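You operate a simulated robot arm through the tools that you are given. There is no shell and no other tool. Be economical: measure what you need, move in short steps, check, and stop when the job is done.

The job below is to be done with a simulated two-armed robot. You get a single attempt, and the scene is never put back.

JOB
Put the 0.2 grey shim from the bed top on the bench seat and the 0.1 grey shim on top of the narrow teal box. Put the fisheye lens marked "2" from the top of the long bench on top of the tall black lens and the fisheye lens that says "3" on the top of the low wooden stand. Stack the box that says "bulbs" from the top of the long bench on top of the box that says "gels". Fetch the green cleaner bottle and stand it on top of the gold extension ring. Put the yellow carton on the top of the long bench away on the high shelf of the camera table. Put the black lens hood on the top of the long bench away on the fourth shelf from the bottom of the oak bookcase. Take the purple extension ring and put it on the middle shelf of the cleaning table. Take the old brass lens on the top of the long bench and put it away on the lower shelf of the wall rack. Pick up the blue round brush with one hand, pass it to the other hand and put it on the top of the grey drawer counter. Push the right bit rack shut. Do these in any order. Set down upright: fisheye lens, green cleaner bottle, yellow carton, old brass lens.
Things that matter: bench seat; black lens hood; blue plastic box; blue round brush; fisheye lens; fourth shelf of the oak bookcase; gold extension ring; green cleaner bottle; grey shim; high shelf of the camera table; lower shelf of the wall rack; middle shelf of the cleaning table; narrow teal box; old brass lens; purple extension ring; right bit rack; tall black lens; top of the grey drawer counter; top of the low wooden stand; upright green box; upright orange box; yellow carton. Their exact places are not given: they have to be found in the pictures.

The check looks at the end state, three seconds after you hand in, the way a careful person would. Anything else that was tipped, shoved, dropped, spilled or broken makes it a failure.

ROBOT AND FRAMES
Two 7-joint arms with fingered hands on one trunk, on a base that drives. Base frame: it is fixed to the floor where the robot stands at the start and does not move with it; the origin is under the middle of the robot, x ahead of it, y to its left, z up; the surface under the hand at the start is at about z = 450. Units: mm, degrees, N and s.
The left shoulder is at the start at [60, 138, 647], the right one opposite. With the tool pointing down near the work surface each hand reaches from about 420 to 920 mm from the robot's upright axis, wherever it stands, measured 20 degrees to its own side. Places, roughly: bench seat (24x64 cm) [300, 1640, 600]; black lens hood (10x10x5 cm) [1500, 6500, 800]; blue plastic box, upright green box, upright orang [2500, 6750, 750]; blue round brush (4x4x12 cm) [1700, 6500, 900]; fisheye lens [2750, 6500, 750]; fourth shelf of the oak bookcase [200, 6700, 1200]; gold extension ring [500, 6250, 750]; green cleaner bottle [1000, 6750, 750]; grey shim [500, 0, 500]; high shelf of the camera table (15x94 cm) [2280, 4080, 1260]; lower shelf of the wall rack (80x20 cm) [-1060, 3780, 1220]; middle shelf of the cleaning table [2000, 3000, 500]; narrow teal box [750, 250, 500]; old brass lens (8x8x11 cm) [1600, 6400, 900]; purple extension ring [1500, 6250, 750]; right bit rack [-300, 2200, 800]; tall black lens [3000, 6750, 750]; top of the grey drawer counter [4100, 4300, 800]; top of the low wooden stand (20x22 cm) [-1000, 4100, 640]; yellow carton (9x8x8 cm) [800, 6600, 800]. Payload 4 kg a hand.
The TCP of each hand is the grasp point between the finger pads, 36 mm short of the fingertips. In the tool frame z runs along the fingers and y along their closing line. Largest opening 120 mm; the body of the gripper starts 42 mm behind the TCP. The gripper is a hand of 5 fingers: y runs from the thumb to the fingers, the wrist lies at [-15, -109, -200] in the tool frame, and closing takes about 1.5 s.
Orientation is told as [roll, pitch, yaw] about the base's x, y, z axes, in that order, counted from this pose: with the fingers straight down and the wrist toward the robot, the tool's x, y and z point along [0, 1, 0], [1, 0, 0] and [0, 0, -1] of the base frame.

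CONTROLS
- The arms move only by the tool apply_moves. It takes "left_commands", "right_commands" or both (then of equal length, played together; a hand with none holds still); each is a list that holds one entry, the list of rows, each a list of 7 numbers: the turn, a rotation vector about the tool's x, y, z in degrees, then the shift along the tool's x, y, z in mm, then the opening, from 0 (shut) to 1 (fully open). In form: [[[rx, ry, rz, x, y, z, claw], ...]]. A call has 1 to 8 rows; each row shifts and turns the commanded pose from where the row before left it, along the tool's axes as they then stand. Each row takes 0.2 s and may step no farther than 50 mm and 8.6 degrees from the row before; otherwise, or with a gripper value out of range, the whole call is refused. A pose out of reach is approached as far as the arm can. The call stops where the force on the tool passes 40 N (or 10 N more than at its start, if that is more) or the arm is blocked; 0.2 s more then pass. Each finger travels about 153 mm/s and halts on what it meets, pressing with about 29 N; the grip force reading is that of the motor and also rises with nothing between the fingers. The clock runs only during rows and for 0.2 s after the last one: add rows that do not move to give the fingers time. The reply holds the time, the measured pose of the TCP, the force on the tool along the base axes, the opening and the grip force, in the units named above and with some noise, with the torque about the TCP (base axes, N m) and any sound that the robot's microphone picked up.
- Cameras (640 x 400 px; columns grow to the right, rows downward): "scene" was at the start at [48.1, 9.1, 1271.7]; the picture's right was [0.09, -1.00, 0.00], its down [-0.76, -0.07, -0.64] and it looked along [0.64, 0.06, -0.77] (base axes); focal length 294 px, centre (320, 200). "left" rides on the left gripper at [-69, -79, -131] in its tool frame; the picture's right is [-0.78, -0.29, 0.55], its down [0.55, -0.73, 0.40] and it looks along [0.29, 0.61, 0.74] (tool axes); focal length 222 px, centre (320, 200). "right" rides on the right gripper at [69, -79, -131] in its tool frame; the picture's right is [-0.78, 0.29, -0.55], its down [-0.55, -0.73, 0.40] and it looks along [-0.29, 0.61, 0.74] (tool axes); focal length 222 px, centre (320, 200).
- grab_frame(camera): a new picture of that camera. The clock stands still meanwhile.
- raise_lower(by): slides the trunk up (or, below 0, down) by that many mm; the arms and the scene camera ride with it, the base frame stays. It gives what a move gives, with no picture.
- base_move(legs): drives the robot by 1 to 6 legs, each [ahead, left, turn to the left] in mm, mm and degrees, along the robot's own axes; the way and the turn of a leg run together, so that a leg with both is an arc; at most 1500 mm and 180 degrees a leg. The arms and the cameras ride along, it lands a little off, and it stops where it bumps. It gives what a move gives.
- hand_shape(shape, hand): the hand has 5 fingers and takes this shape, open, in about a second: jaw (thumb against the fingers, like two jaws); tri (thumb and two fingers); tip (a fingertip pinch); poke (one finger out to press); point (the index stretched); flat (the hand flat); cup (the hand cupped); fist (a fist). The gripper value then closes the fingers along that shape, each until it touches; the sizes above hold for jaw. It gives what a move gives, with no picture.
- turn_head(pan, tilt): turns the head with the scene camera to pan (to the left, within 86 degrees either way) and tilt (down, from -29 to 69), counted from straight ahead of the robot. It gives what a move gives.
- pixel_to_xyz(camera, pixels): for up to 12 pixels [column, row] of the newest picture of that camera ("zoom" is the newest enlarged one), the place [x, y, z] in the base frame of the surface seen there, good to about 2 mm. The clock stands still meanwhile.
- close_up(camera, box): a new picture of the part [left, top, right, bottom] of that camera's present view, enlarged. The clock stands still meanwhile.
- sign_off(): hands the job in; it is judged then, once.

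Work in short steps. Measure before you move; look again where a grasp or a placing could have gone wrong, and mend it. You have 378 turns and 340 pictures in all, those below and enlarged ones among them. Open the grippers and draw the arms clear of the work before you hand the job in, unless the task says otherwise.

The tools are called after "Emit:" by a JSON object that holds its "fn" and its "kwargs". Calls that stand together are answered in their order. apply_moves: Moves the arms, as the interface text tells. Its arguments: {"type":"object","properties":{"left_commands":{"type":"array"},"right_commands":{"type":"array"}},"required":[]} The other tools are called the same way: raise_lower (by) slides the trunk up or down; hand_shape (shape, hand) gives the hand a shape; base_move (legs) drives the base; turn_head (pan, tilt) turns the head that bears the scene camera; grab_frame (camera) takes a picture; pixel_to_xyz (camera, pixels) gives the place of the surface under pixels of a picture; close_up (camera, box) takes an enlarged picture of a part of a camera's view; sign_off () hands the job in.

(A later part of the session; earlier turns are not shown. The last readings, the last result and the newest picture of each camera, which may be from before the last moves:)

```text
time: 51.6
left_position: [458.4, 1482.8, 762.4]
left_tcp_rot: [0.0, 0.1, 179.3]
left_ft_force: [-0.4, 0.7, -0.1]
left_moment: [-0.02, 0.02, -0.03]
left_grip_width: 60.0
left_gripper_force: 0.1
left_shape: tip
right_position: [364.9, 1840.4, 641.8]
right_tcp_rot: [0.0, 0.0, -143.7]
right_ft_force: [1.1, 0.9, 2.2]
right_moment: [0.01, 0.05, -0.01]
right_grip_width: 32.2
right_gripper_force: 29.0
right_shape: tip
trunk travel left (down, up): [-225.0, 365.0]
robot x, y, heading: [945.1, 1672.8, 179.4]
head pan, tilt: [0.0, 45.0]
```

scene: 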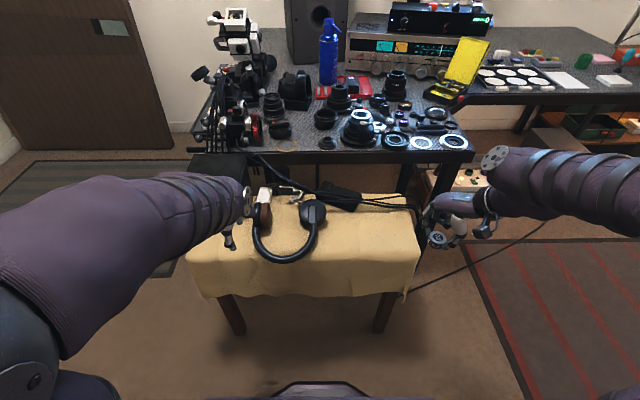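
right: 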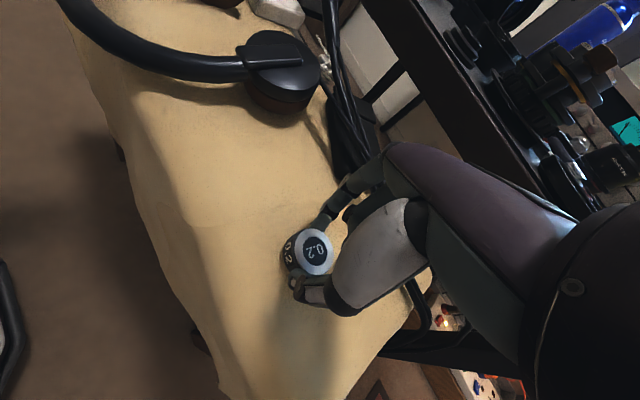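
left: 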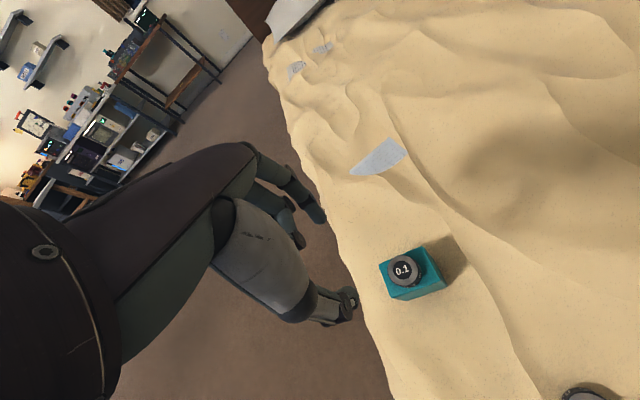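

Contact felt (2.2 N). Release and rise.

Emit:
{"fn": "apply_moves", "kwargs": {"right_commands": [[[0, 0, 0, 0, 0, 0, 0.35], [0, 0, 0, 0, 0, 0, 0.5], [0, 0, 0, 0, 0, 0, 0.5], [0, 0, 0, 0, 0, -25, 0.5], [0, 0, 0, 0, 0, -45, 0.5], [0, 0, 0, 0, 0, -45, 0.5], [0, 0, 0, 0, -45, 0, 0.5], [0, 0, 0, 0, -45, 0, 0.5]]]}}

Emit:
{"fn": "grab_frame", "kwargs": {"camera": "scene"}}

```text
time: 53.4
left_position: [457.1, 1482.5, 762.2]
left_tcp_rot: [-0.1, 0.1, 179.2]
left_ft_force: [0.3, 0.8, 0.1]
left_moment: [0.02, 0.0, 0.03]
left_grip_width: 60.0
left_gripper_force: 0.1
left_shape: tip
right_position: [438.9, 1893.6, 756.6]
right_tcp_rot: [0.0, 0.0, -143.8]
right_ft_force: [0.0, -0.5, -0.7]
right_moment: [0.0, 0.0, 0.01]
right_grip_width: 59.9
right_gripper_force: 0.0
right_shape: tip
trunk travel left (down, up): [-225.0, 365.0]
robot x, y, heading: [943.4, 1668.3, 179.4]
head pan, tilt: [0.0, 45.0]
```

```text
312 pictures are left
```

scene: 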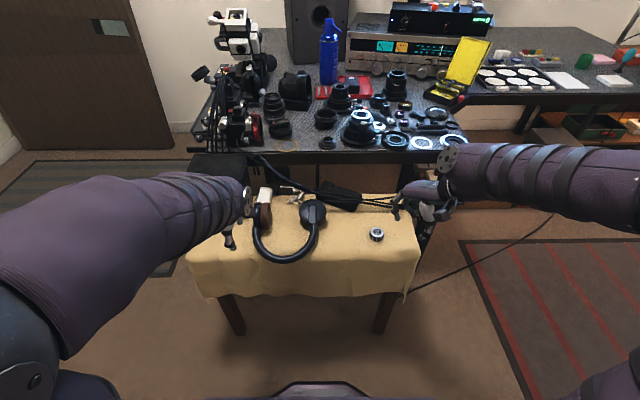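

Shim 0.2 is on the seat. Now find the right bit rack near (-300,2200,800): I enlarge the yellow case region and look further right.

Emit:
{"fn": "close_up", "kwargs": {"camera": "scene", "box": [410, 30, 500, 110]}}

Emit:
{"fn": "turn_head", "kwargs": {"pan": -35, "tilt": 25}}

Emit:
{"fn": "grab_frame", "kwargs": {"camera": "scene"}}

```text
5.00 times, centred on (455, 70) of scene
```

zoom: 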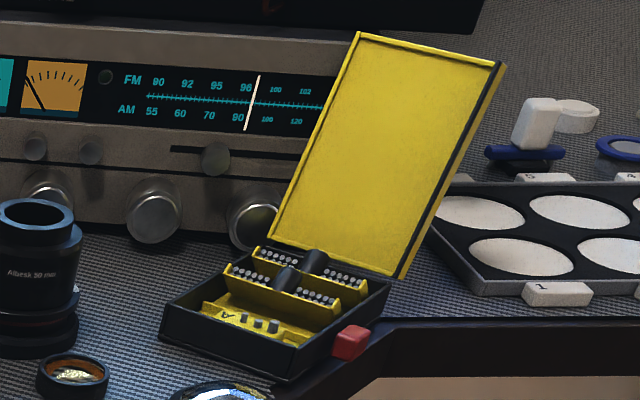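

```text
time: 54.4
left_position: [459.1, 1482.8, 762.7]
left_tcp_rot: [0.0, -0.1, 179.2]
left_ft_force: [0.9, 0.5, -0.6]
left_moment: [0.01, 0.02, 0.0]
left_grip_width: 59.7
left_gripper_force: 0.2
left_shape: tip
right_position: [438.3, 1892.8, 757.9]
right_tcp_rot: [0.0, 0.0, -143.8]
right_ft_force: [-0.1, 0.3, -0.4]
right_moment: [0.02, 0.01, -0.02]
right_grip_width: 59.8
right_gripper_force: 0.0
right_shape: tip
trunk travel left (down, up): [-225.0, 365.0]
robot x, y, heading: [941.8, 1671.9, 179.0]
head pan, tilt: [-35.0, 25.0]
```

```text
310 pictures are left
```

scene: 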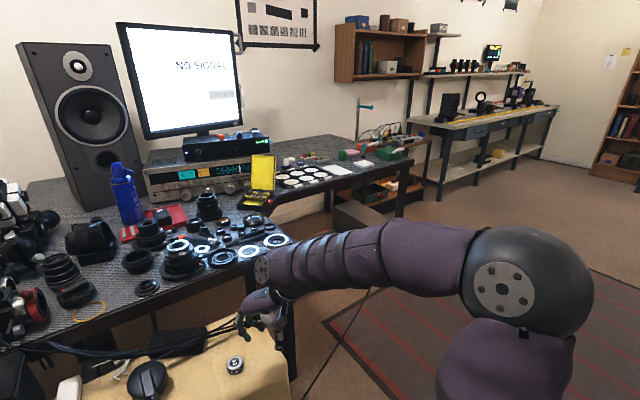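

The yellow case is a bit case with tilting racks. I locate it and plan to drive closer.

Emit:
{"fn": "pixel_to_xyz", "kwargs": {"camera": "scene", "pixels": [[263, 170], [256, 200], [248, 208], [268, 205], [238, 205], [300, 180], [290, 240], [345, 165], [270, 250], [410, 165], [350, 215], [400, 215]]}}

Emit:
{"fn": "close_up", "kwargs": {"camera": "scene", "box": [225, 140, 305, 220]}}

```text
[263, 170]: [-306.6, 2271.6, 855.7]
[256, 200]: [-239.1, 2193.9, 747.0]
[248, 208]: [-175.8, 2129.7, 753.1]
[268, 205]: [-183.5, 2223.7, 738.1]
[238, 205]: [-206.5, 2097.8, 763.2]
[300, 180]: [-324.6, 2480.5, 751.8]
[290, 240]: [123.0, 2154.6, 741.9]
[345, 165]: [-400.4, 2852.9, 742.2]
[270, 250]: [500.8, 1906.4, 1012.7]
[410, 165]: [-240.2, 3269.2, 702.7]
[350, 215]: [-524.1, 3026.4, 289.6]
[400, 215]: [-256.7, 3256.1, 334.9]
```

```text
5.00 times, centred on (265, 180) of scene
```

zoom: 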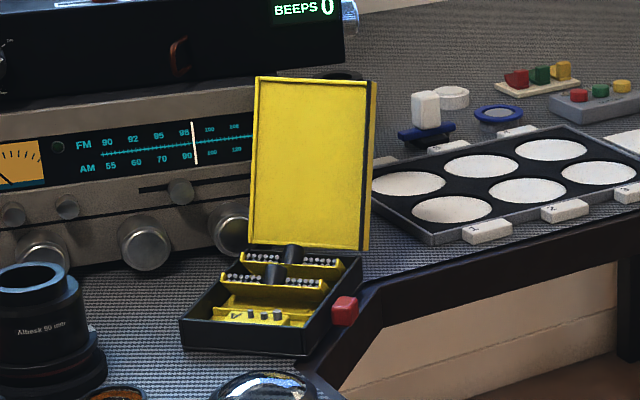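

Case at about (-240,2190,745), set in the L-shaped desk's corner. I raise the trunk 150 and drive into the nook at about (420,2600), heading ~213°.

Emit:
{"fn": "raise_lower", "kwargs": {"by": 150}}

Emit:
{"fn": "base_move", "kwargs": {"legs": [[0, -930, 0], [520, 0, 0], [0, 0, 33]]}}

Emit:
{"fn": "turn_head", "kwargs": {"pan": 0, "tilt": 45}}

Emit:
{"fn": "grab_frame", "kwargs": {"camera": "scene"}}

```text
time: 56.1
left_position: [459.0, 1482.7, 912.4]
left_tcp_rot: [-0.1, 0.1, 179.3]
left_ft_force: [0.3, 0.4, -0.2]
left_moment: [0.01, -0.03, 0.0]
left_grip_width: 59.8
left_gripper_force: 0.1
left_shape: tip
right_position: [437.9, 1891.7, 906.8]
right_tcp_rot: [0.0, -0.1, -143.8]
right_ft_force: [0.2, 0.1, 0.0]
right_moment: [-0.01, -0.02, 0.02]
right_grip_width: 60.0
right_gripper_force: 0.0
right_shape: tip
trunk travel left (down, up): [-375.0, 215.0]
robot x, y, heading: [942.3, 1674.5, 179.2]
head pan, tilt: [-35.0, 25.0]
```

```text
time: 65.2
left_position: [127.0, 2171.7, 912.4]
left_tcp_rot: [0.0, 0.0, -146.9]
left_ft_force: [0.4, -0.3, 0.7]
left_moment: [0.02, 0.02, -0.04]
left_grip_width: 59.4
left_gripper_force: 0.1
left_shape: tip
right_position: [-115.8, 2503.0, 905.5]
right_tcp_rot: [0.1, 0.0, -110.2]
right_ft_force: [0.9, -1.1, 0.3]
right_moment: [0.0, 0.0, 0.03]
right_grip_width: 59.9
right_gripper_force: 0.0
right_shape: tip
trunk travel left (down, up): [-375.0, 215.0]
robot x, y, heading: [425.9, 2597.3, -147.1]
head pan, tilt: [-35.0, 25.0]
```

```text
time: 66.2
left_position: [128.4, 2171.7, 913.5]
left_tcp_rot: [0.0, -0.1, -147.0]
left_ft_force: [0.8, -0.4, 0.3]
left_moment: [-0.02, 0.01, 0.03]
left_grip_width: 60.1
left_gripper_force: 0.0
left_shape: tip
right_position: [-115.6, 2501.0, 906.9]
right_tcp_rot: [-0.1, 0.1, -110.1]
right_ft_force: [0.4, 0.1, -0.6]
right_moment: [0.0, 0.0, 0.0]
right_grip_width: 59.8
right_gripper_force: 0.1
right_shape: tip
trunk travel left (down, up): [-375.0, 215.0]
robot x, y, heading: [428.2, 2595.8, -147.2]
head pan, tilt: [0.0, 45.0]
```

```text
308 pictures are left
```

scene: 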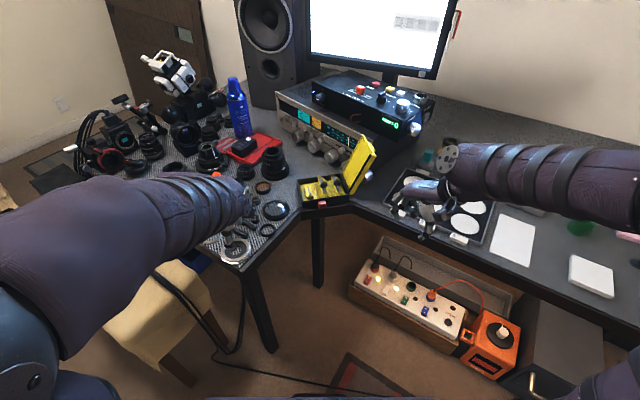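

Emit:
{"fn": "close_up", "kwargs": {"camera": "scene", "box": [285, 125, 385, 215]}}

```text
4.44 times, centred on (335, 170) of scene
```

zoom: 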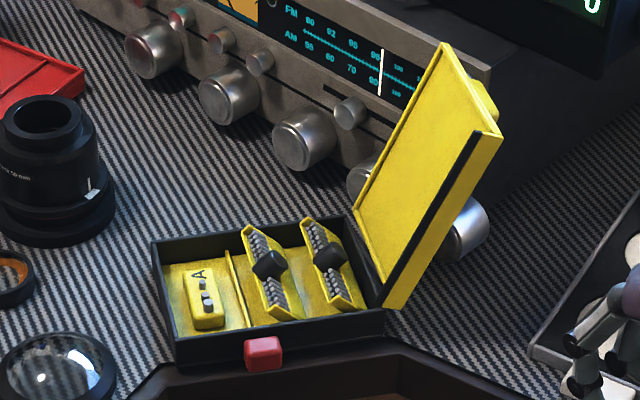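

The case has a flat "A" piece and two tilted bit racks. I measure them.

Emit:
{"fn": "pixel_to_xyz", "kwargs": {"camera": "zoom", "pixels": [[247, 228], [270, 262], [287, 315], [305, 222], [328, 255], [352, 305], [262, 355], [160, 245], [350, 222], [385, 315], [180, 350], [205, 310]]}}

Emit:
{"fn": "close_up", "kwargs": {"camera": "right", "box": [0, 0, 640, 400]}}

```text
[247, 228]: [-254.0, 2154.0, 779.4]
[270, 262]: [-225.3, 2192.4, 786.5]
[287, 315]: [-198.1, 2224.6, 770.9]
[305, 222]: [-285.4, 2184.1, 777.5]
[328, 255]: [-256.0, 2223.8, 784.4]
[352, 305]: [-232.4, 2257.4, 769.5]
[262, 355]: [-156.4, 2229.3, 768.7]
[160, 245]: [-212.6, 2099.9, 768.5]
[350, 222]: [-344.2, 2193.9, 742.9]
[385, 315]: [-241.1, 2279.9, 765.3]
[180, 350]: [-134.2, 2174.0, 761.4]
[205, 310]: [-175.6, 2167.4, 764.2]
```

```text
1.00 times, centred on (320, 200) of right (not enlarged: the box is as wide or as high as the picture)
```

zoom: 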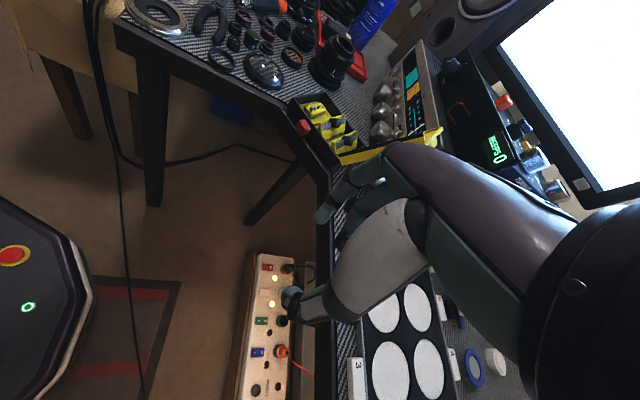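

The latch side faces me, so the right rack is the one next to the lid, mid about (-256,2223,780). I hover the right hand to view it with its camera, first turning to yaw -135 and lifting.

Emit:
{"fn": "apply_moves", "kwargs": {"right_commands": [[[0, 0, 8.4, 0, 0, -20, 0.5], [0, 0, 8.4, 0, 0, -20, 0.5], [0, 0, 8.1, 0, 0, -15, 0.5]]]}}

Emit:
{"fn": "apply_moves", "kwargs": {"right_commands": [[[0, 0, 0, 15.6, 41.3, 0, 0.5], [0, 0, 0, 15.6, 41.3, 0, 0.5], [0, 0, 0, 15.6, 41.3, 0, 0.5], [0, 0, 0, 15.6, 41.3, 0, 0.5], [0, 0, 0, 15.6, 41.3, 0, 0.5], [0, 0, 0, 15.6, 41.3, 0, 0.5]]]}}

Emit:
{"fn": "grab_frame", "kwargs": {"camera": "right"}}

```text
time: 67.0
left_position: [128.0, 2173.0, 912.7]
left_tcp_rot: [0.0, 0.0, -147.0]
left_ft_force: [0.2, 0.8, 0.0]
left_moment: [-0.03, -0.02, 0.03]
left_grip_width: 59.5
left_gripper_force: 0.0
left_shape: tip
right_position: [-116.1, 2501.8, 961.2]
right_tcp_rot: [0.0, 0.0, -135.0]
right_ft_force: [-0.5, 0.2, 0.7]
right_moment: [-0.01, 0.02, 0.0]
right_grip_width: 59.9
right_gripper_force: 0.0
right_shape: tip
trunk travel left (down, up): [-375.0, 215.0]
robot x, y, heading: [422.6, 2599.0, -146.9]
head pan, tilt: [0.0, 45.0]
```

```text
time: 68.4
left_position: [127.3, 2170.5, 911.9]
left_tcp_rot: [0.0, 0.0, -147.0]
left_ft_force: [0.7, -0.5, 0.1]
left_moment: [0.01, 0.02, 0.03]
left_grip_width: 59.8
left_gripper_force: 0.0
left_shape: tip
right_position: [-226.0, 2259.2, 965.8]
right_tcp_rot: [0.1, 0.0, -135.0]
right_ft_force: [0.3, -0.2, 0.0]
right_moment: [-0.03, -0.02, 0.0]
right_grip_width: 60.0
right_gripper_force: 0.1
right_shape: tip
trunk travel left (down, up): [-375.0, 215.0]
robot x, y, heading: [428.2, 2599.3, -147.2]
head pan, tilt: [0.0, 45.0]
```

```text
305 pictures are left
```

right: 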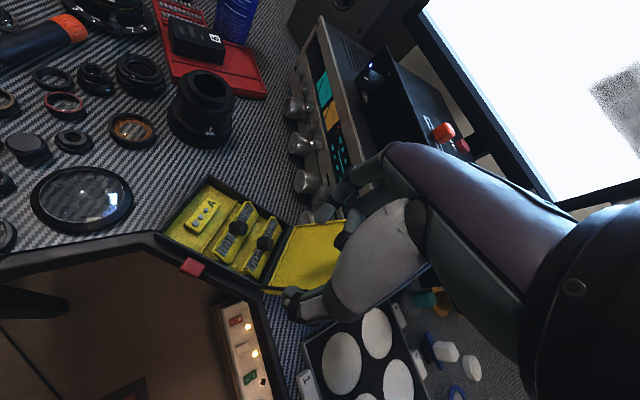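

Emit:
{"fn": "close_up", "kwargs": {"camera": "right", "box": [155, 170, 315, 290]}}

```text
3.33 times, centred on (235, 230) of right
```

zoom: 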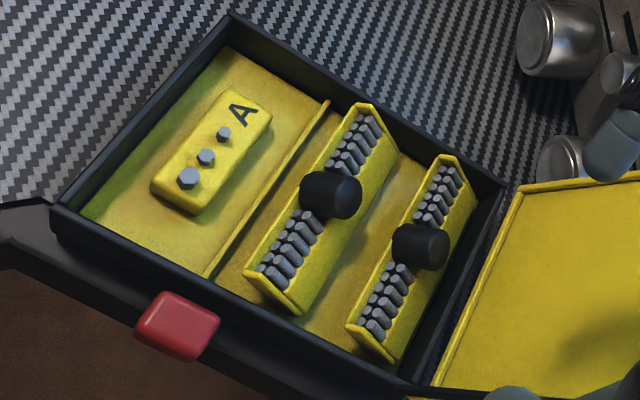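

I measure the right rack's profile: tops, sides, knob and case floor.

Emit:
{"fn": "pixel_to_xyz", "kwargs": {"camera": "zoom", "pixels": [[440, 158], [472, 190], [430, 205], [455, 225], [400, 245], [440, 248], [385, 290], [415, 315], [350, 325], [390, 358], [340, 285], [450, 290]]}}

Emit:
{"fn": "pixel_to_xyz", "kwargs": {"camera": "zoom", "pixels": [[418, 228], [425, 262], [370, 205], [360, 240], [330, 260], [310, 310], [300, 300], [460, 300], [480, 240], [250, 235], [300, 150], [395, 330]]}}

```text
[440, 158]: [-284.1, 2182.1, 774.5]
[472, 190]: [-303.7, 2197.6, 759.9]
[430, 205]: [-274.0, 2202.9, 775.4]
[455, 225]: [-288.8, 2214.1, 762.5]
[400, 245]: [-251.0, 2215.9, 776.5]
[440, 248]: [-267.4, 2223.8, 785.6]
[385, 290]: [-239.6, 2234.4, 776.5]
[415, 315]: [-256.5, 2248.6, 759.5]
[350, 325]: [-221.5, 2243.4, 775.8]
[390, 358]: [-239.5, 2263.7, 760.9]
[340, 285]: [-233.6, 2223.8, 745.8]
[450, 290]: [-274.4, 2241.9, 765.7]
```

```text
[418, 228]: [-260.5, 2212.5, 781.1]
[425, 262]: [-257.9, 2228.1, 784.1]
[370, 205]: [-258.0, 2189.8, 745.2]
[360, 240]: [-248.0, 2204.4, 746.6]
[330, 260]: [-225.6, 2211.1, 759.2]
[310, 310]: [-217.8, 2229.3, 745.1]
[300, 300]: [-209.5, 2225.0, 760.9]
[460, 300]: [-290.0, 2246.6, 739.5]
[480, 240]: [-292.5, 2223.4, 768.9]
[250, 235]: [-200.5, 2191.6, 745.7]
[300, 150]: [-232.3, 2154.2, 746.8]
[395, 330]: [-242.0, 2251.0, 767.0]
```

The right rack is tilted: left edge z≈775, right edge ≈760, so it should fold down by pressing its raised left edge/knob (-260,2218,785). I set the poke shape and look at where the finger is.

Emit:
{"fn": "hand_shape", "kwargs": {"hand": "right", "shape": "poke"}}

Emit:
{"fn": "grab_frame", "kwargs": {"camera": "right"}}

Emit:
{"fn": "grab_frame", "kwargs": {"camera": "scene"}}

```text
time: 69.3
left_position: [128.7, 2171.0, 912.2]
left_tcp_rot: [0.0, 0.0, -147.0]
left_ft_force: [0.0, -0.6, -0.5]
left_moment: [-0.04, -0.02, -0.02]
left_grip_width: 59.6
left_gripper_force: 0.0
left_shape: tip
right_position: [-224.8, 2260.1, 963.8]
right_tcp_rot: [0.1, 0.0, -135.0]
right_ft_force: [0.0, 0.7, -0.4]
right_moment: [-0.01, 0.0, 0.0]
right_grip_width: 0.0
right_gripper_force: 0.0
right_shape: poke
trunk travel left (down, up): [-375.0, 215.0]
robot x, y, heading: [424.5, 2598.3, -147.1]
head pan, tilt: [0.0, 45.0]
```

```text
303 pictures are left
```

right: 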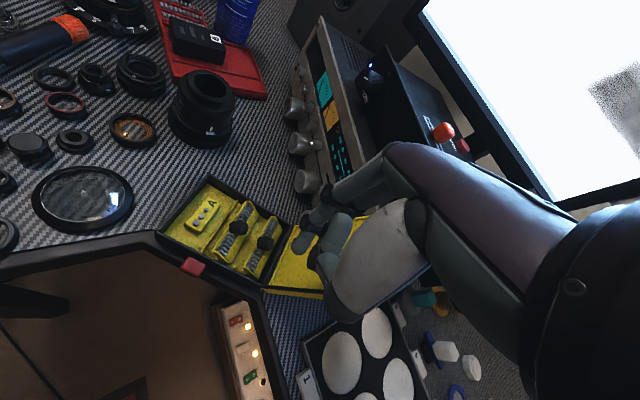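

```text
302 pictures are left
```

scene: 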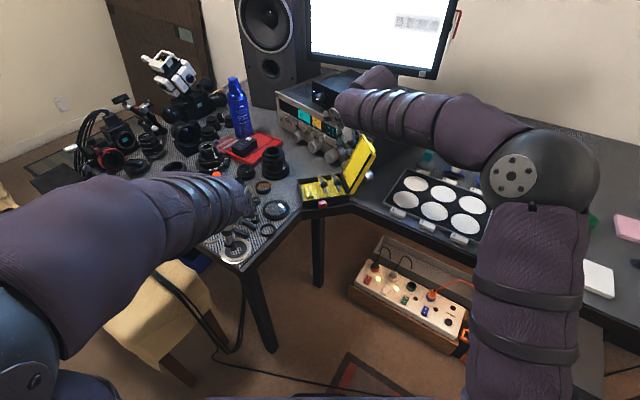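

I measure the extended fingertip, near (303,243).

Emit:
{"fn": "close_up", "kwargs": {"camera": "right", "box": [260, 160, 400, 300]}}

Emit:
{"fn": "pixel_to_xyz", "kwargs": {"camera": "right", "pixels": [[303, 244], [300, 240], [308, 228], [312, 248], [325, 190], [322, 262], [328, 285]]}}

```text
2.86 times, centred on (330, 230) of right
```

zoom: 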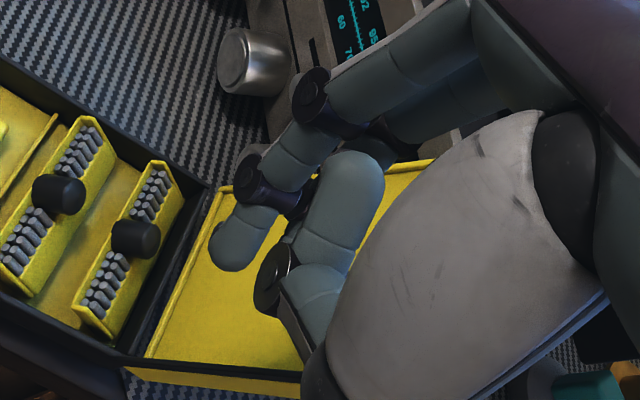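

```text
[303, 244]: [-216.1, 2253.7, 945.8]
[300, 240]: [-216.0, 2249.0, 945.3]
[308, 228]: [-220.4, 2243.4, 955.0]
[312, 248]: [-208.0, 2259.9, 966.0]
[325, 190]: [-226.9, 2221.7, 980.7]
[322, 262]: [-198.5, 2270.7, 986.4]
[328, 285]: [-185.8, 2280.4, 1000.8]
```

Fingertip is roughly under the TCP. I check from the head camera how far the hand extends toward the lid side.

Emit:
{"fn": "close_up", "kwargs": {"camera": "scene", "box": [270, 50, 420, 215]}}

Emit:
{"fn": "pixel_to_xyz", "kwargs": {"camera": "zoom", "pixels": [[250, 250], [300, 290]]}}

```text
2.42 times, centred on (345, 132) of scene
```

zoom: 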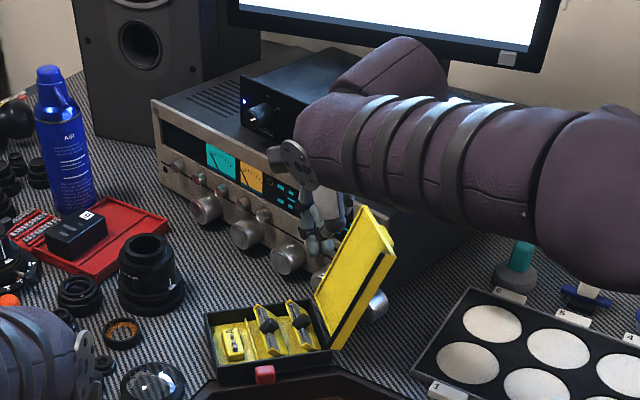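

```text
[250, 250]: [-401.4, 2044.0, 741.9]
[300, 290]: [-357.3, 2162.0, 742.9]
```

The right forearm would pass over the lid; the left hand is safer. I withdraw the right hand and rotate the base a little right so that the target lies on the left hand's side.

Emit:
{"fn": "apply_moves", "kwargs": {"right_commands": [[[0, 0, 0, -15.6, -41.3, 0, 0], [0, 0, 0, -15.6, -41.3, 0, 0], [0, 0, 0, -15.6, -41.3, 0, 0], [0, 0, 0, -15.6, -41.3, 0, 0], [0, 0, 0, -15.6, -41.3, 0, 0], [0, 0, 0, -15.6, -41.3, 0, 0]]]}}

Emit:
{"fn": "hand_shape", "kwargs": {"hand": "left", "shape": "poke"}}

Emit:
{"fn": "base_move", "kwargs": {"legs": [[0, 0, -18]]}}

Emit:
{"fn": "grab_frame", "kwargs": {"camera": "left"}}

Emit:
{"fn": "grab_frame", "kwargs": {"camera": "scene"}}

```text
time: 70.7
left_position: [126.8, 2172.3, 912.3]
left_tcp_rot: [-0.1, 0.0, -147.1]
left_ft_force: [-0.3, -0.1, -0.3]
left_moment: [0.03, -0.03, -0.02]
left_grip_width: 60.0
left_gripper_force: 0.1
left_shape: tip
right_position: [-114.2, 2503.1, 961.6]
right_tcp_rot: [0.0, 0.1, -134.9]
right_ft_force: [-0.2, 0.3, -0.1]
right_moment: [0.03, 0.02, 0.05]
right_grip_width: 0.0
right_gripper_force: 0.2
right_shape: poke
trunk travel left (down, up): [-375.0, 215.0]
robot x, y, heading: [425.3, 2594.8, -146.9]
head pan, tilt: [0.0, 45.0]
```

```text
time: 71.6
left_position: [128.4, 2171.7, 913.5]
left_tcp_rot: [0.1, -0.1, -146.9]
left_ft_force: [0.2, 0.3, -0.6]
left_moment: [0.01, 0.01, 0.01]
left_grip_width: 0.0
left_gripper_force: 0.0
left_shape: poke
right_position: [-115.8, 2503.2, 962.0]
right_tcp_rot: [0.0, 0.0, -135.0]
right_ft_force: [1.0, 0.4, 0.6]
right_moment: [0.02, 0.01, 0.01]
right_grip_width: 0.1
right_gripper_force: 0.1
right_shape: poke
trunk travel left (down, up): [-375.0, 215.0]
robot x, y, heading: [423.9, 2597.0, -146.9]
head pan, tilt: [0.0, 45.0]
```

```text
time: 73.0
left_position: [10.6, 2284.1, 912.6]
left_tcp_rot: [0.0, 0.0, -165.0]
left_ft_force: [-0.5, 0.1, -0.1]
left_moment: [0.0, 0.02, 0.03]
left_grip_width: 0.0
left_gripper_force: 0.1
left_shape: poke
right_position: [-117.4, 2675.4, 963.3]
right_tcp_rot: [0.0, 0.0, -152.9]
right_ft_force: [0.4, -0.6, 0.0]
right_moment: [-0.01, 0.06, -0.03]
right_grip_width: 0.1
right_gripper_force: 0.1
right_shape: poke
trunk travel left (down, up): [-375.0, 215.0]
robot x, y, heading: [427.8, 2595.4, -165.0]
head pan, tilt: [0.0, 45.0]
```

```text
299 pictures are left
```

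left: 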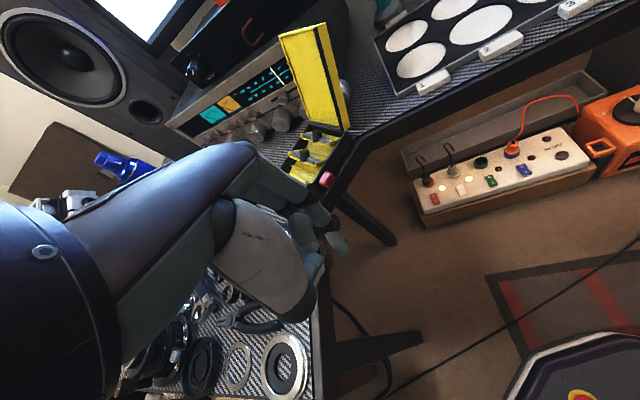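

```text
298 pictures are left
```

scene: 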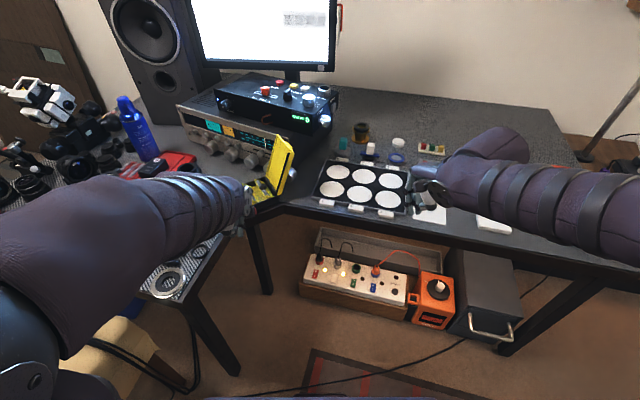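

Now move the left poke finger over the rack's knob at z 912.

Emit:
{"fn": "apply_moves", "kwargs": {"left_commands": [[[0, 0, 0, 0, 45.7, 0, 0], [0, 0, 0, 0, 45.7, 0, 0], [0, 0, 0, 0, 45.7, 0, 0], [0, 0, 0, 0, 45.7, 0, 0], [0, 0, 0, 0, 45.7, 0, 0], [0, 0, 0, 0, 45.7, 0, 0], [0, 0, 0, 0, 0, 30, 0]]]}}

Emit:
{"fn": "grab_frame", "kwargs": {"camera": "left"}}

Emit:
{"fn": "close_up", "kwargs": {"camera": "scene", "box": [220, 110, 340, 220]}}

```text
time: 74.6
left_position: [-253.7, 2212.6, 882.6]
left_tcp_rot: [0.0, 0.0, -165.0]
left_ft_force: [0.5, 0.2, -0.2]
left_moment: [0.0, 0.02, 0.0]
left_grip_width: 0.3
left_gripper_force: 0.0
left_shape: poke
right_position: [-117.5, 2674.8, 963.1]
right_tcp_rot: [-0.1, 0.0, -152.9]
right_ft_force: [-0.5, 0.7, -1.4]
right_moment: [0.01, -0.01, -0.03]
right_grip_width: 0.3
right_gripper_force: 0.1
right_shape: poke
trunk travel left (down, up): [-375.0, 215.0]
robot x, y, heading: [424.1, 2597.5, -165.4]
head pan, tilt: [0.0, 45.0]
```

```text
297 pictures are left
```

left: 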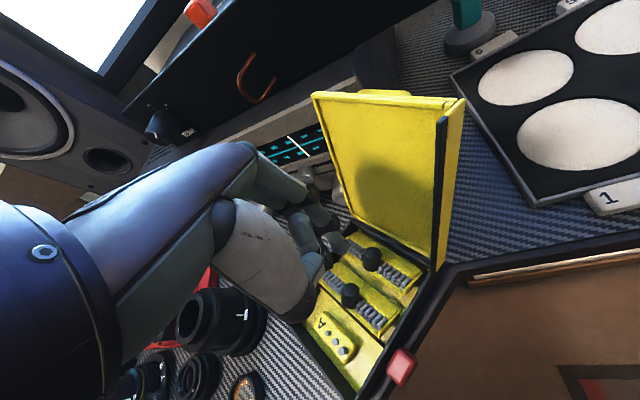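

```text
3.64 times, centred on (280, 165) of scene
```

zoom: 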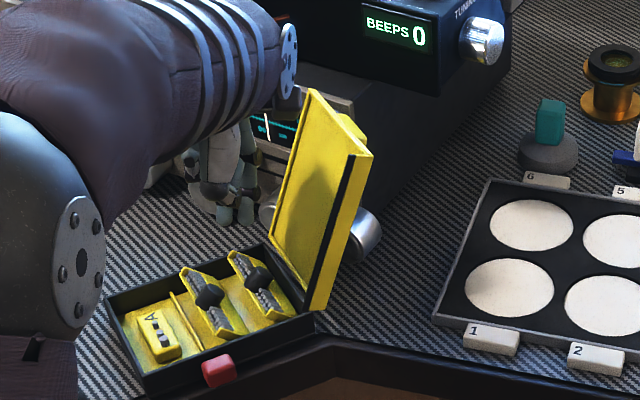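

I enlarge the left view around finger and racks.

Emit:
{"fn": "close_up", "kwargs": {"camera": "left", "box": [270, 190, 450, 350]}}

Emit:
{"fn": "pixel_to_xyz", "kwargs": {"camera": "left", "pixels": [[338, 246], [334, 252], [372, 262], [350, 298], [400, 262], [385, 290], [355, 240], [410, 293], [392, 275]]}}

```text
2.50 times, centred on (360, 270) of left
```

zoom: 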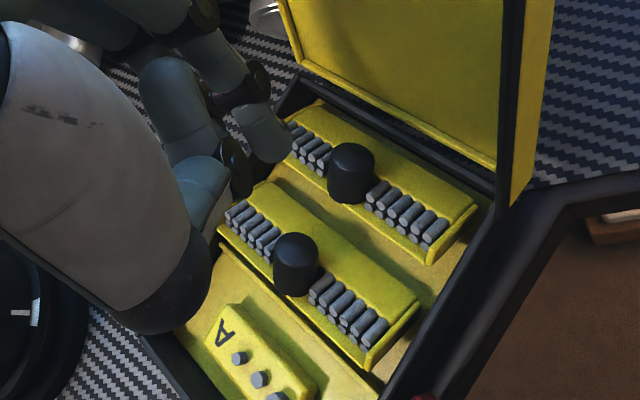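

```text
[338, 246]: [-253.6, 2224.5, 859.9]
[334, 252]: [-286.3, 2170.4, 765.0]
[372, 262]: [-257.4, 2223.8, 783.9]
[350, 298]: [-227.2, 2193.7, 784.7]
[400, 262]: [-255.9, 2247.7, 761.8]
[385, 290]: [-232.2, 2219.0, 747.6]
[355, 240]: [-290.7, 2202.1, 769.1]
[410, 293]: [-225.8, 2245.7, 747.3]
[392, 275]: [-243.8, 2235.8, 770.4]
```

Fingertip is aligned with the knob. I check the heights of the curled fingers to avoid touching the other rack.

Emit:
{"fn": "pixel_to_xyz", "kwargs": {"camera": "zoom", "pixels": [[200, 190], [235, 170], [240, 190], [210, 220], [180, 300], [160, 320], [270, 155], [255, 130], [190, 110]]}}

```text
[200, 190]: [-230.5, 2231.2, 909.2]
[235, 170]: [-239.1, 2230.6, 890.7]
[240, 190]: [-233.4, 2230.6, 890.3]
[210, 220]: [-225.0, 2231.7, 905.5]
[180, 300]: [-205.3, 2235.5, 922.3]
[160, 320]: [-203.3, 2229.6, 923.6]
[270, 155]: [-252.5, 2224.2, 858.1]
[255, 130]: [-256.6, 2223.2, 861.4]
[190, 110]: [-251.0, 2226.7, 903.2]
```

Descend to just above the knob, then press in small steps.

Emit:
{"fn": "apply_moves", "kwargs": {"left_commands": [[[0, 0, 0, 3.7, -2.1, 40, 0], [0, 0, 0, 0, 0, 17, 0], [0, 0, 0, 0, 0, 5, 0], [0, 0, 0, 0, 0, 4, 0], [0, 0, 0, 0, 0, 4, 0]]]}}

Emit:
{"fn": "close_up", "kwargs": {"camera": "left", "box": [270, 190, 450, 350]}}

```text
time: 75.8
left_position: [-250.9, 2207.1, 816.5]
left_tcp_rot: [0.1, -0.3, -164.9]
left_ft_force: [6.8, -9.7, 20.3]
left_moment: [-0.06, -0.03, 0.0]
left_grip_width: 0.0
left_gripper_force: 0.0
left_shape: poke
right_position: [-117.9, 2674.3, 964.2]
right_tcp_rot: [0.0, -0.1, -152.9]
right_ft_force: [0.3, -0.8, 0.2]
right_moment: [0.0, -0.01, 0.0]
right_grip_width: 0.0
right_gripper_force: 0.1
right_shape: poke
trunk travel left (down, up): [-375.0, 215.0]
robot x, y, heading: [424.1, 2598.5, -165.0]
head pan, tilt: [0.0, 45.0]
```

```text
2.50 times, centred on (360, 270) of left
```

zoom: 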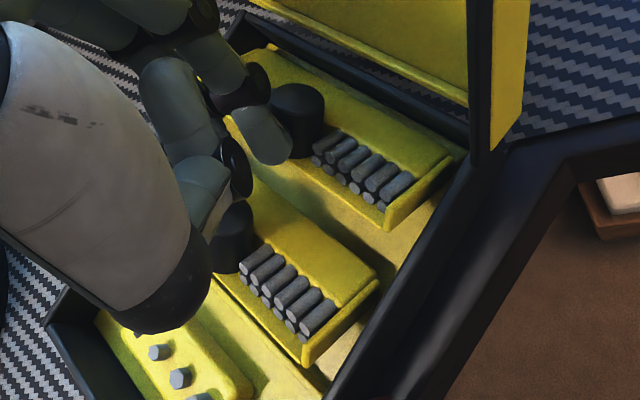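

The finger slides off the knob's left side. I lift, shift ~9 mm toward the lid, and press again.

Emit:
{"fn": "apply_moves", "kwargs": {"left_commands": [[[0, 0, 0, 0, 0, -12, 0], [0, 0, 0, -8.6, 5, -3, 0], [0, 0, 0, 0, 0, 7, 0], [0, 0, 0, 0, 0, 5, 0], [0, 0, 0, 0, 0, 3, 0]]]}}

Emit:
{"fn": "close_up", "kwargs": {"camera": "left", "box": [270, 190, 450, 350]}}

```text
time: 77.0
left_position: [-253.9, 2212.4, 815.9]
left_tcp_rot: [0.2, -0.2, -164.8]
left_ft_force: [14.2, -15.3, 23.9]
left_moment: [-0.43, -0.6, -0.1]
left_grip_width: 0.0
left_gripper_force: 0.0
left_shape: poke
right_position: [-115.6, 2674.5, 964.3]
right_tcp_rot: [-0.1, -0.1, -152.9]
right_ft_force: [-1.0, -0.2, -0.6]
right_moment: [0.0, -0.02, -0.02]
right_grip_width: 0.1
right_gripper_force: 0.1
right_shape: poke
trunk travel left (down, up): [-375.0, 215.0]
robot x, y, heading: [428.7, 2597.4, -165.0]
head pan, tilt: [0.0, 45.0]
```

```text
2.50 times, centred on (360, 270) of left
```

zoom: 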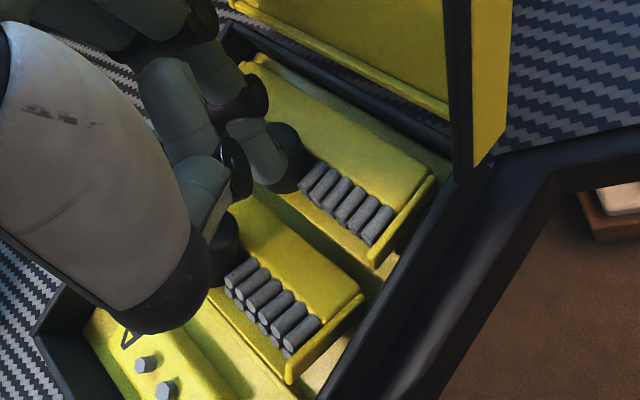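

Still pushing sideways on the knob. Instead I press beside the knob, on the plate's raised edge at about (-241,2232).

Emit:
{"fn": "apply_moves", "kwargs": {"left_commands": [[[0, 0, 0, 0, 0, -25, 0], [0, 0, 0, -11.8, -21.8, 0, 0], [0, 0, 0, 0, 0, 14, 0], [0, 0, 0, 0, 0, 6, 0]]]}}

Emit:
{"fn": "close_up", "kwargs": {"camera": "left", "box": [270, 190, 450, 350]}}

Emit:
{"fn": "pixel_to_xyz", "kwargs": {"camera": "zoom", "pixels": [[270, 150], [262, 185], [300, 130], [280, 100], [340, 180], [400, 130], [380, 200]]}}

```text
time: 78.0
left_position: [-238.5, 2236.3, 817.1]
left_tcp_rot: [0.1, -0.1, -165.1]
left_ft_force: [-0.1, 0.0, -0.4]
left_moment: [-0.03, 0.0, -0.02]
left_grip_width: 0.0
left_gripper_force: 0.0
left_shape: poke
right_position: [-117.7, 2674.2, 962.0]
right_tcp_rot: [0.0, 0.1, -152.8]
right_ft_force: [0.2, -0.2, -0.6]
right_moment: [0.01, -0.03, 0.02]
right_grip_width: 0.0
right_gripper_force: 0.1
right_shape: poke
trunk travel left (down, up): [-375.0, 215.0]
robot x, y, heading: [428.0, 2597.3, -165.1]
head pan, tilt: [0.0, 45.0]
```

```text
2.50 times, centred on (360, 270) of left
```

zoom: 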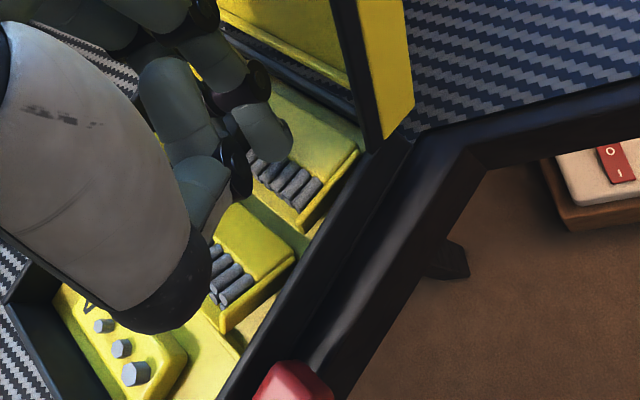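

```text
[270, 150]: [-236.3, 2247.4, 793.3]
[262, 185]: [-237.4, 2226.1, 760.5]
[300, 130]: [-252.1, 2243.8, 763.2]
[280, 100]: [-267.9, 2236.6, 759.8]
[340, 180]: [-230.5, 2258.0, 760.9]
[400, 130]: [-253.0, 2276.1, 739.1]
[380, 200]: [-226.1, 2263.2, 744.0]
```

The plate now reads z≈760–763 across; it may already have folded. I lift the hand and look.

Emit:
{"fn": "apply_moves", "kwargs": {"left_commands": [[[0, 0, 0, 0, 0, -45, 0], [0, 0, 0, 0, -40, -30, 0], [0, 0, 0, 0, -40, 0, 0]]]}}

Emit:
{"fn": "close_up", "kwargs": {"camera": "left", "box": [240, 90, 480, 340]}}

Emit:
{"fn": "close_up", "kwargs": {"camera": "scene", "box": [220, 110, 340, 220]}}

```text
time: 78.8
left_position: [-162.1, 2255.6, 894.0]
left_tcp_rot: [0.1, 0.0, -165.0]
left_ft_force: [-0.5, -0.3, -0.1]
left_moment: [0.04, 0.01, 0.01]
left_grip_width: 0.0
left_gripper_force: 0.0
left_shape: poke
right_position: [-117.1, 2673.7, 963.1]
right_tcp_rot: [0.0, 0.1, -152.9]
right_ft_force: [-0.1, -0.4, 0.3]
right_moment: [0.0, 0.01, 0.0]
right_grip_width: 0.1
right_gripper_force: 0.1
right_shape: poke
trunk travel left (down, up): [-375.0, 215.0]
robot x, y, heading: [423.0, 2593.6, -165.0]
head pan, tilt: [0.0, 45.0]
```

```text
1.60 times, centred on (360, 215) of left
```

zoom: 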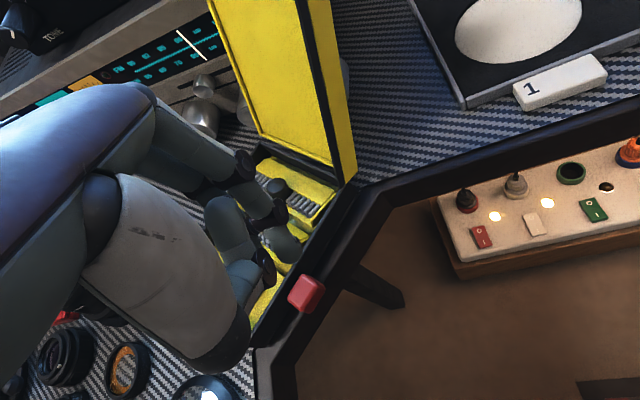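

```text
3.64 times, centred on (280, 165) of scene
```

zoom: 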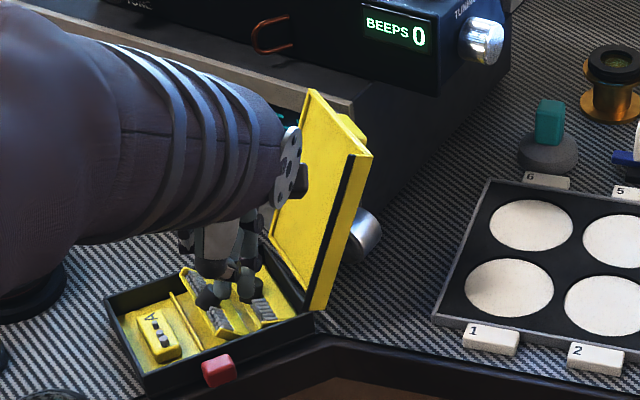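

I draw the hand farther back for a clear view.

Emit:
{"fn": "apply_moves", "kwargs": {"left_commands": [[[0, 0, 0, 0, -40, -20, 0], [0, 0, 0, 0, -45, -5, 0], [0, 0, 0, 0, -45, 0, 0], [0, 0, 0, 0, -45, 0, 0]]]}}

Emit:
{"fn": "close_up", "kwargs": {"camera": "scene", "box": [220, 130, 320, 210]}}

```text
time: 79.8
left_position: [8.0, 2299.3, 916.5]
left_tcp_rot: [-0.1, 0.1, -164.9]
left_ft_force: [0.3, 0.6, -0.2]
left_moment: [0.03, 0.04, 0.03]
left_grip_width: 0.0
left_gripper_force: 0.1
left_shape: poke
right_position: [-117.2, 2674.4, 962.1]
right_tcp_rot: [0.0, 0.0, -152.9]
right_ft_force: [-0.6, -0.2, -0.5]
right_moment: [-0.02, 0.02, -0.02]
right_grip_width: 0.0
right_gripper_force: 0.1
right_shape: poke
trunk travel left (down, up): [-375.0, 215.0]
robot x, y, heading: [428.5, 2597.2, -165.1]
head pan, tilt: [0.0, 45.0]
```

```text
5.00 times, centred on (270, 170) of scene
```

zoom: 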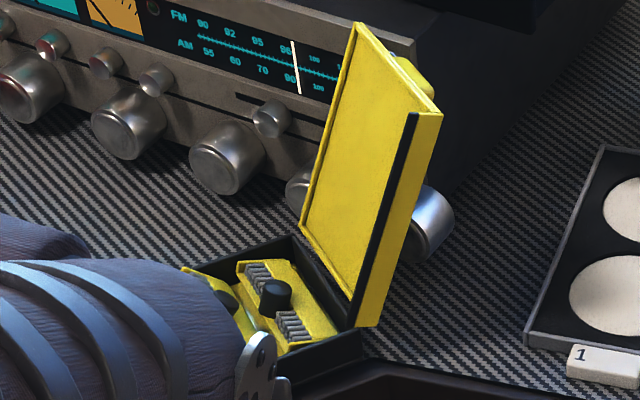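

The right rack has clearly folded down. I measure its plate to see whether it is fully shut.

Emit:
{"fn": "pixel_to_xyz", "kwargs": {"camera": "zoom", "pixels": [[276, 262], [290, 275], [305, 300], [318, 325], [285, 328], [243, 265], [262, 285], [275, 285], [290, 345], [330, 345]]}}

```text
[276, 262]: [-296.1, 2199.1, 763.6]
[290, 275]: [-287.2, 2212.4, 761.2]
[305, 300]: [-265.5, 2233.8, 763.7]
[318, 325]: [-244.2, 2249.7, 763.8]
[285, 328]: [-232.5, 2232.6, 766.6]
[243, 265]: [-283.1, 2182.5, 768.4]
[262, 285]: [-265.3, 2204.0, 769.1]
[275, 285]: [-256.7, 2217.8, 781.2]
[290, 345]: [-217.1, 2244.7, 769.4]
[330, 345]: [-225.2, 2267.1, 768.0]
```

It's still tilted about 13°. I press again beside the knob, closer to the raised edge, TCP (-233,2230).

Emit:
{"fn": "apply_moves", "kwargs": {"left_commands": [[[0, 0, 0, 0.7, 41.8, 0, 0], [0, 0, 0, 0.7, 41.8, 0, 0], [0, 0, 0, 0.7, 41.8, 0, 0], [0, 0, 0, 0.7, 41.8, 0, 0], [0, 0, 0, 0.7, 41.8, 0, 0], [0, 0, 0, 0.7, 41.8, 0, 0], [0, 0, 0, 0, 0, 50, 0], [0, 0, 0, 0, 0, 47, 0]]]}}

Emit:
{"fn": "apply_moves", "kwargs": {"left_commands": [[[0, 0, 0, 0, 0, 6, 0], [0, 0, 0, 0, 0, 5, 0], [0, 0, 0, 0, 0, 4, 0]]]}}

Emit:
{"fn": "close_up", "kwargs": {"camera": "left", "box": [270, 190, 450, 350]}}

```text
time: 81.6
left_position: [-236.3, 2230.3, 816.6]
left_tcp_rot: [0.0, 0.0, -164.9]
left_ft_force: [-0.3, 1.0, 0.0]
left_moment: [-0.02, 0.03, 0.0]
left_grip_width: 0.0
left_gripper_force: 0.1
left_shape: poke
right_position: [-117.5, 2674.0, 962.0]
right_tcp_rot: [0.0, 0.0, -153.0]
right_ft_force: [0.2, 0.0, 0.4]
right_moment: [-0.02, 0.03, 0.01]
right_grip_width: 0.2
right_gripper_force: 0.1
right_shape: poke
trunk travel left (down, up): [-375.0, 215.0]
robot x, y, heading: [423.3, 2595.3, -165.2]
head pan, tilt: [0.0, 45.0]
```

```text
time: 82.4
left_position: [-236.0, 2230.2, 805.7]
left_tcp_rot: [0.0, 0.0, -165.0]
left_ft_force: [0.4, 0.5, 0.2]
left_moment: [0.05, 0.0, 0.01]
left_grip_width: 0.0
left_gripper_force: 0.2
left_shape: poke
right_position: [-118.4, 2674.5, 962.1]
right_tcp_rot: [0.0, 0.1, -152.9]
right_ft_force: [0.6, 0.3, 0.7]
right_moment: [-0.03, 0.02, -0.02]
right_grip_width: 0.0
right_gripper_force: 0.0
right_shape: poke
trunk travel left (down, up): [-375.0, 215.0]
robot x, y, heading: [424.5, 2593.9, -164.8]
head pan, tilt: [0.0, 45.0]
```

```text
2.50 times, centred on (360, 270) of left
```

zoom: 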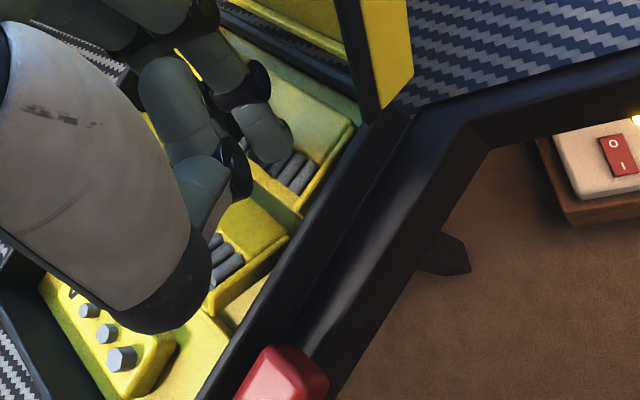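

No contact yet; continue down in small steps.

Emit:
{"fn": "apply_moves", "kwargs": {"left_commands": [[[0, 0, 0, 0, 0, 4, 0], [0, 0, 0, 0, 0, 4, 0], [0, 0, 0, 0, 0, 3, 0]]]}}

```text
time: 83.2
left_position: [-234.7, 2232.2, 797.9]
left_tcp_rot: [-0.1, -0.4, -165.0]
left_ft_force: [9.5, 5.5, 25.4]
left_moment: [-0.15, 0.21, 0.07]
left_grip_width: 0.0
left_gripper_force: 0.3
left_shape: poke
right_position: [-117.7, 2675.6, 963.0]
right_tcp_rot: [0.0, -0.2, -152.9]
right_ft_force: [-0.7, 0.5, -0.3]
right_moment: [-0.04, -0.02, -0.04]
right_grip_width: 0.0
right_gripper_force: 0.0
right_shape: poke
trunk travel left (down, up): [-375.0, 215.0]
robot x, y, heading: [425.0, 2596.3, -164.9]
head pan, tilt: [0.0, 45.0]
```

25 N at TCP 798. One more 3 mm, then lift, withdraw and inspect.

Emit:
{"fn": "apply_moves", "kwargs": {"left_commands": [[[0, 0, 0, 0, 0, 3, 0], [0, 0, 0, 0, 0, 0, 0]]]}}

Emit:
{"fn": "apply_moves", "kwargs": {"left_commands": [[[0, 0, 0, 0, 0, -50, 0], [0, 0, 0, 0, 0, -50, 0], [0, 0, 0, -0.7, -41.8, 0, 0], [0, 0, 0, -0.7, -41.8, 0, 0], [0, 0, 0, -0.7, -41.8, 0, 0], [0, 0, 0, -0.7, -41.8, 0, 0], [0, 0, 0, -0.7, -41.8, 0, 0], [0, 0, 0, -0.7, -48, 0, 0]]]}}

Emit:
{"fn": "close_up", "kwargs": {"camera": "scene", "box": [220, 130, 320, 210]}}

Emit:
{"fn": "pixel_to_xyz", "kwargs": {"camera": "zoom", "pixels": [[276, 262], [290, 275], [305, 300], [318, 325], [285, 328], [243, 265], [262, 285], [275, 285], [290, 345], [330, 345]]}}

```text
time: 83.8
left_position: [-234.3, 2234.9, 795.4]
left_tcp_rot: [0.0, -0.5, -165.1]
left_ft_force: [7.9, 9.1, 36.3]
left_moment: [-0.3, 0.31, -0.02]
left_grip_width: 0.0
left_gripper_force: 0.2
left_shape: poke
right_position: [-115.6, 2677.0, 964.8]
right_tcp_rot: [0.0, -0.2, -152.9]
right_ft_force: [-0.3, 0.8, -0.5]
right_moment: [-0.02, 0.02, -0.02]
right_grip_width: 0.0
right_gripper_force: 0.2
right_shape: poke
trunk travel left (down, up): [-375.0, 215.0]
robot x, y, heading: [429.2, 2597.5, -164.9]
head pan, tilt: [0.0, 45.0]
```

```text
time: 85.6
left_position: [15.0, 2302.8, 890.8]
left_tcp_rot: [-0.1, 0.1, -164.9]
left_ft_force: [-0.1, -0.4, 1.1]
left_moment: [0.01, 0.05, 0.0]
left_grip_width: 0.1
left_gripper_force: 0.1
left_shape: poke
right_position: [-118.2, 2675.3, 962.6]
right_tcp_rot: [0.0, 0.0, -152.9]
right_ft_force: [-1.0, 1.1, -0.4]
right_moment: [-0.02, -0.02, 0.0]
right_grip_width: 0.0
right_gripper_force: 0.0
right_shape: poke
trunk travel left (down, up): [-375.0, 215.0]
robot x, y, heading: [426.8, 2595.7, -165.0]
head pan, tilt: [0.0, 45.0]
```

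```text
5.00 times, centred on (270, 170) of scene
```

zoom: 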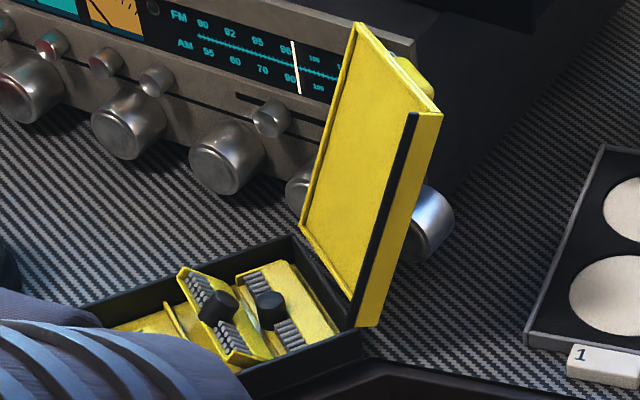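

```text
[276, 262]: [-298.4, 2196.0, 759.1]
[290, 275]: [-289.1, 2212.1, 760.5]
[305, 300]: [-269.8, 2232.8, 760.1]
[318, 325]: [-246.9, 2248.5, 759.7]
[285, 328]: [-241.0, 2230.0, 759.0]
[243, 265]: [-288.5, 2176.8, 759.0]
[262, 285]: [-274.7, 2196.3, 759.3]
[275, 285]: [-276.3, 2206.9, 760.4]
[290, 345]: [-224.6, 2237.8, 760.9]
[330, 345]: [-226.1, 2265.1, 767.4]
```

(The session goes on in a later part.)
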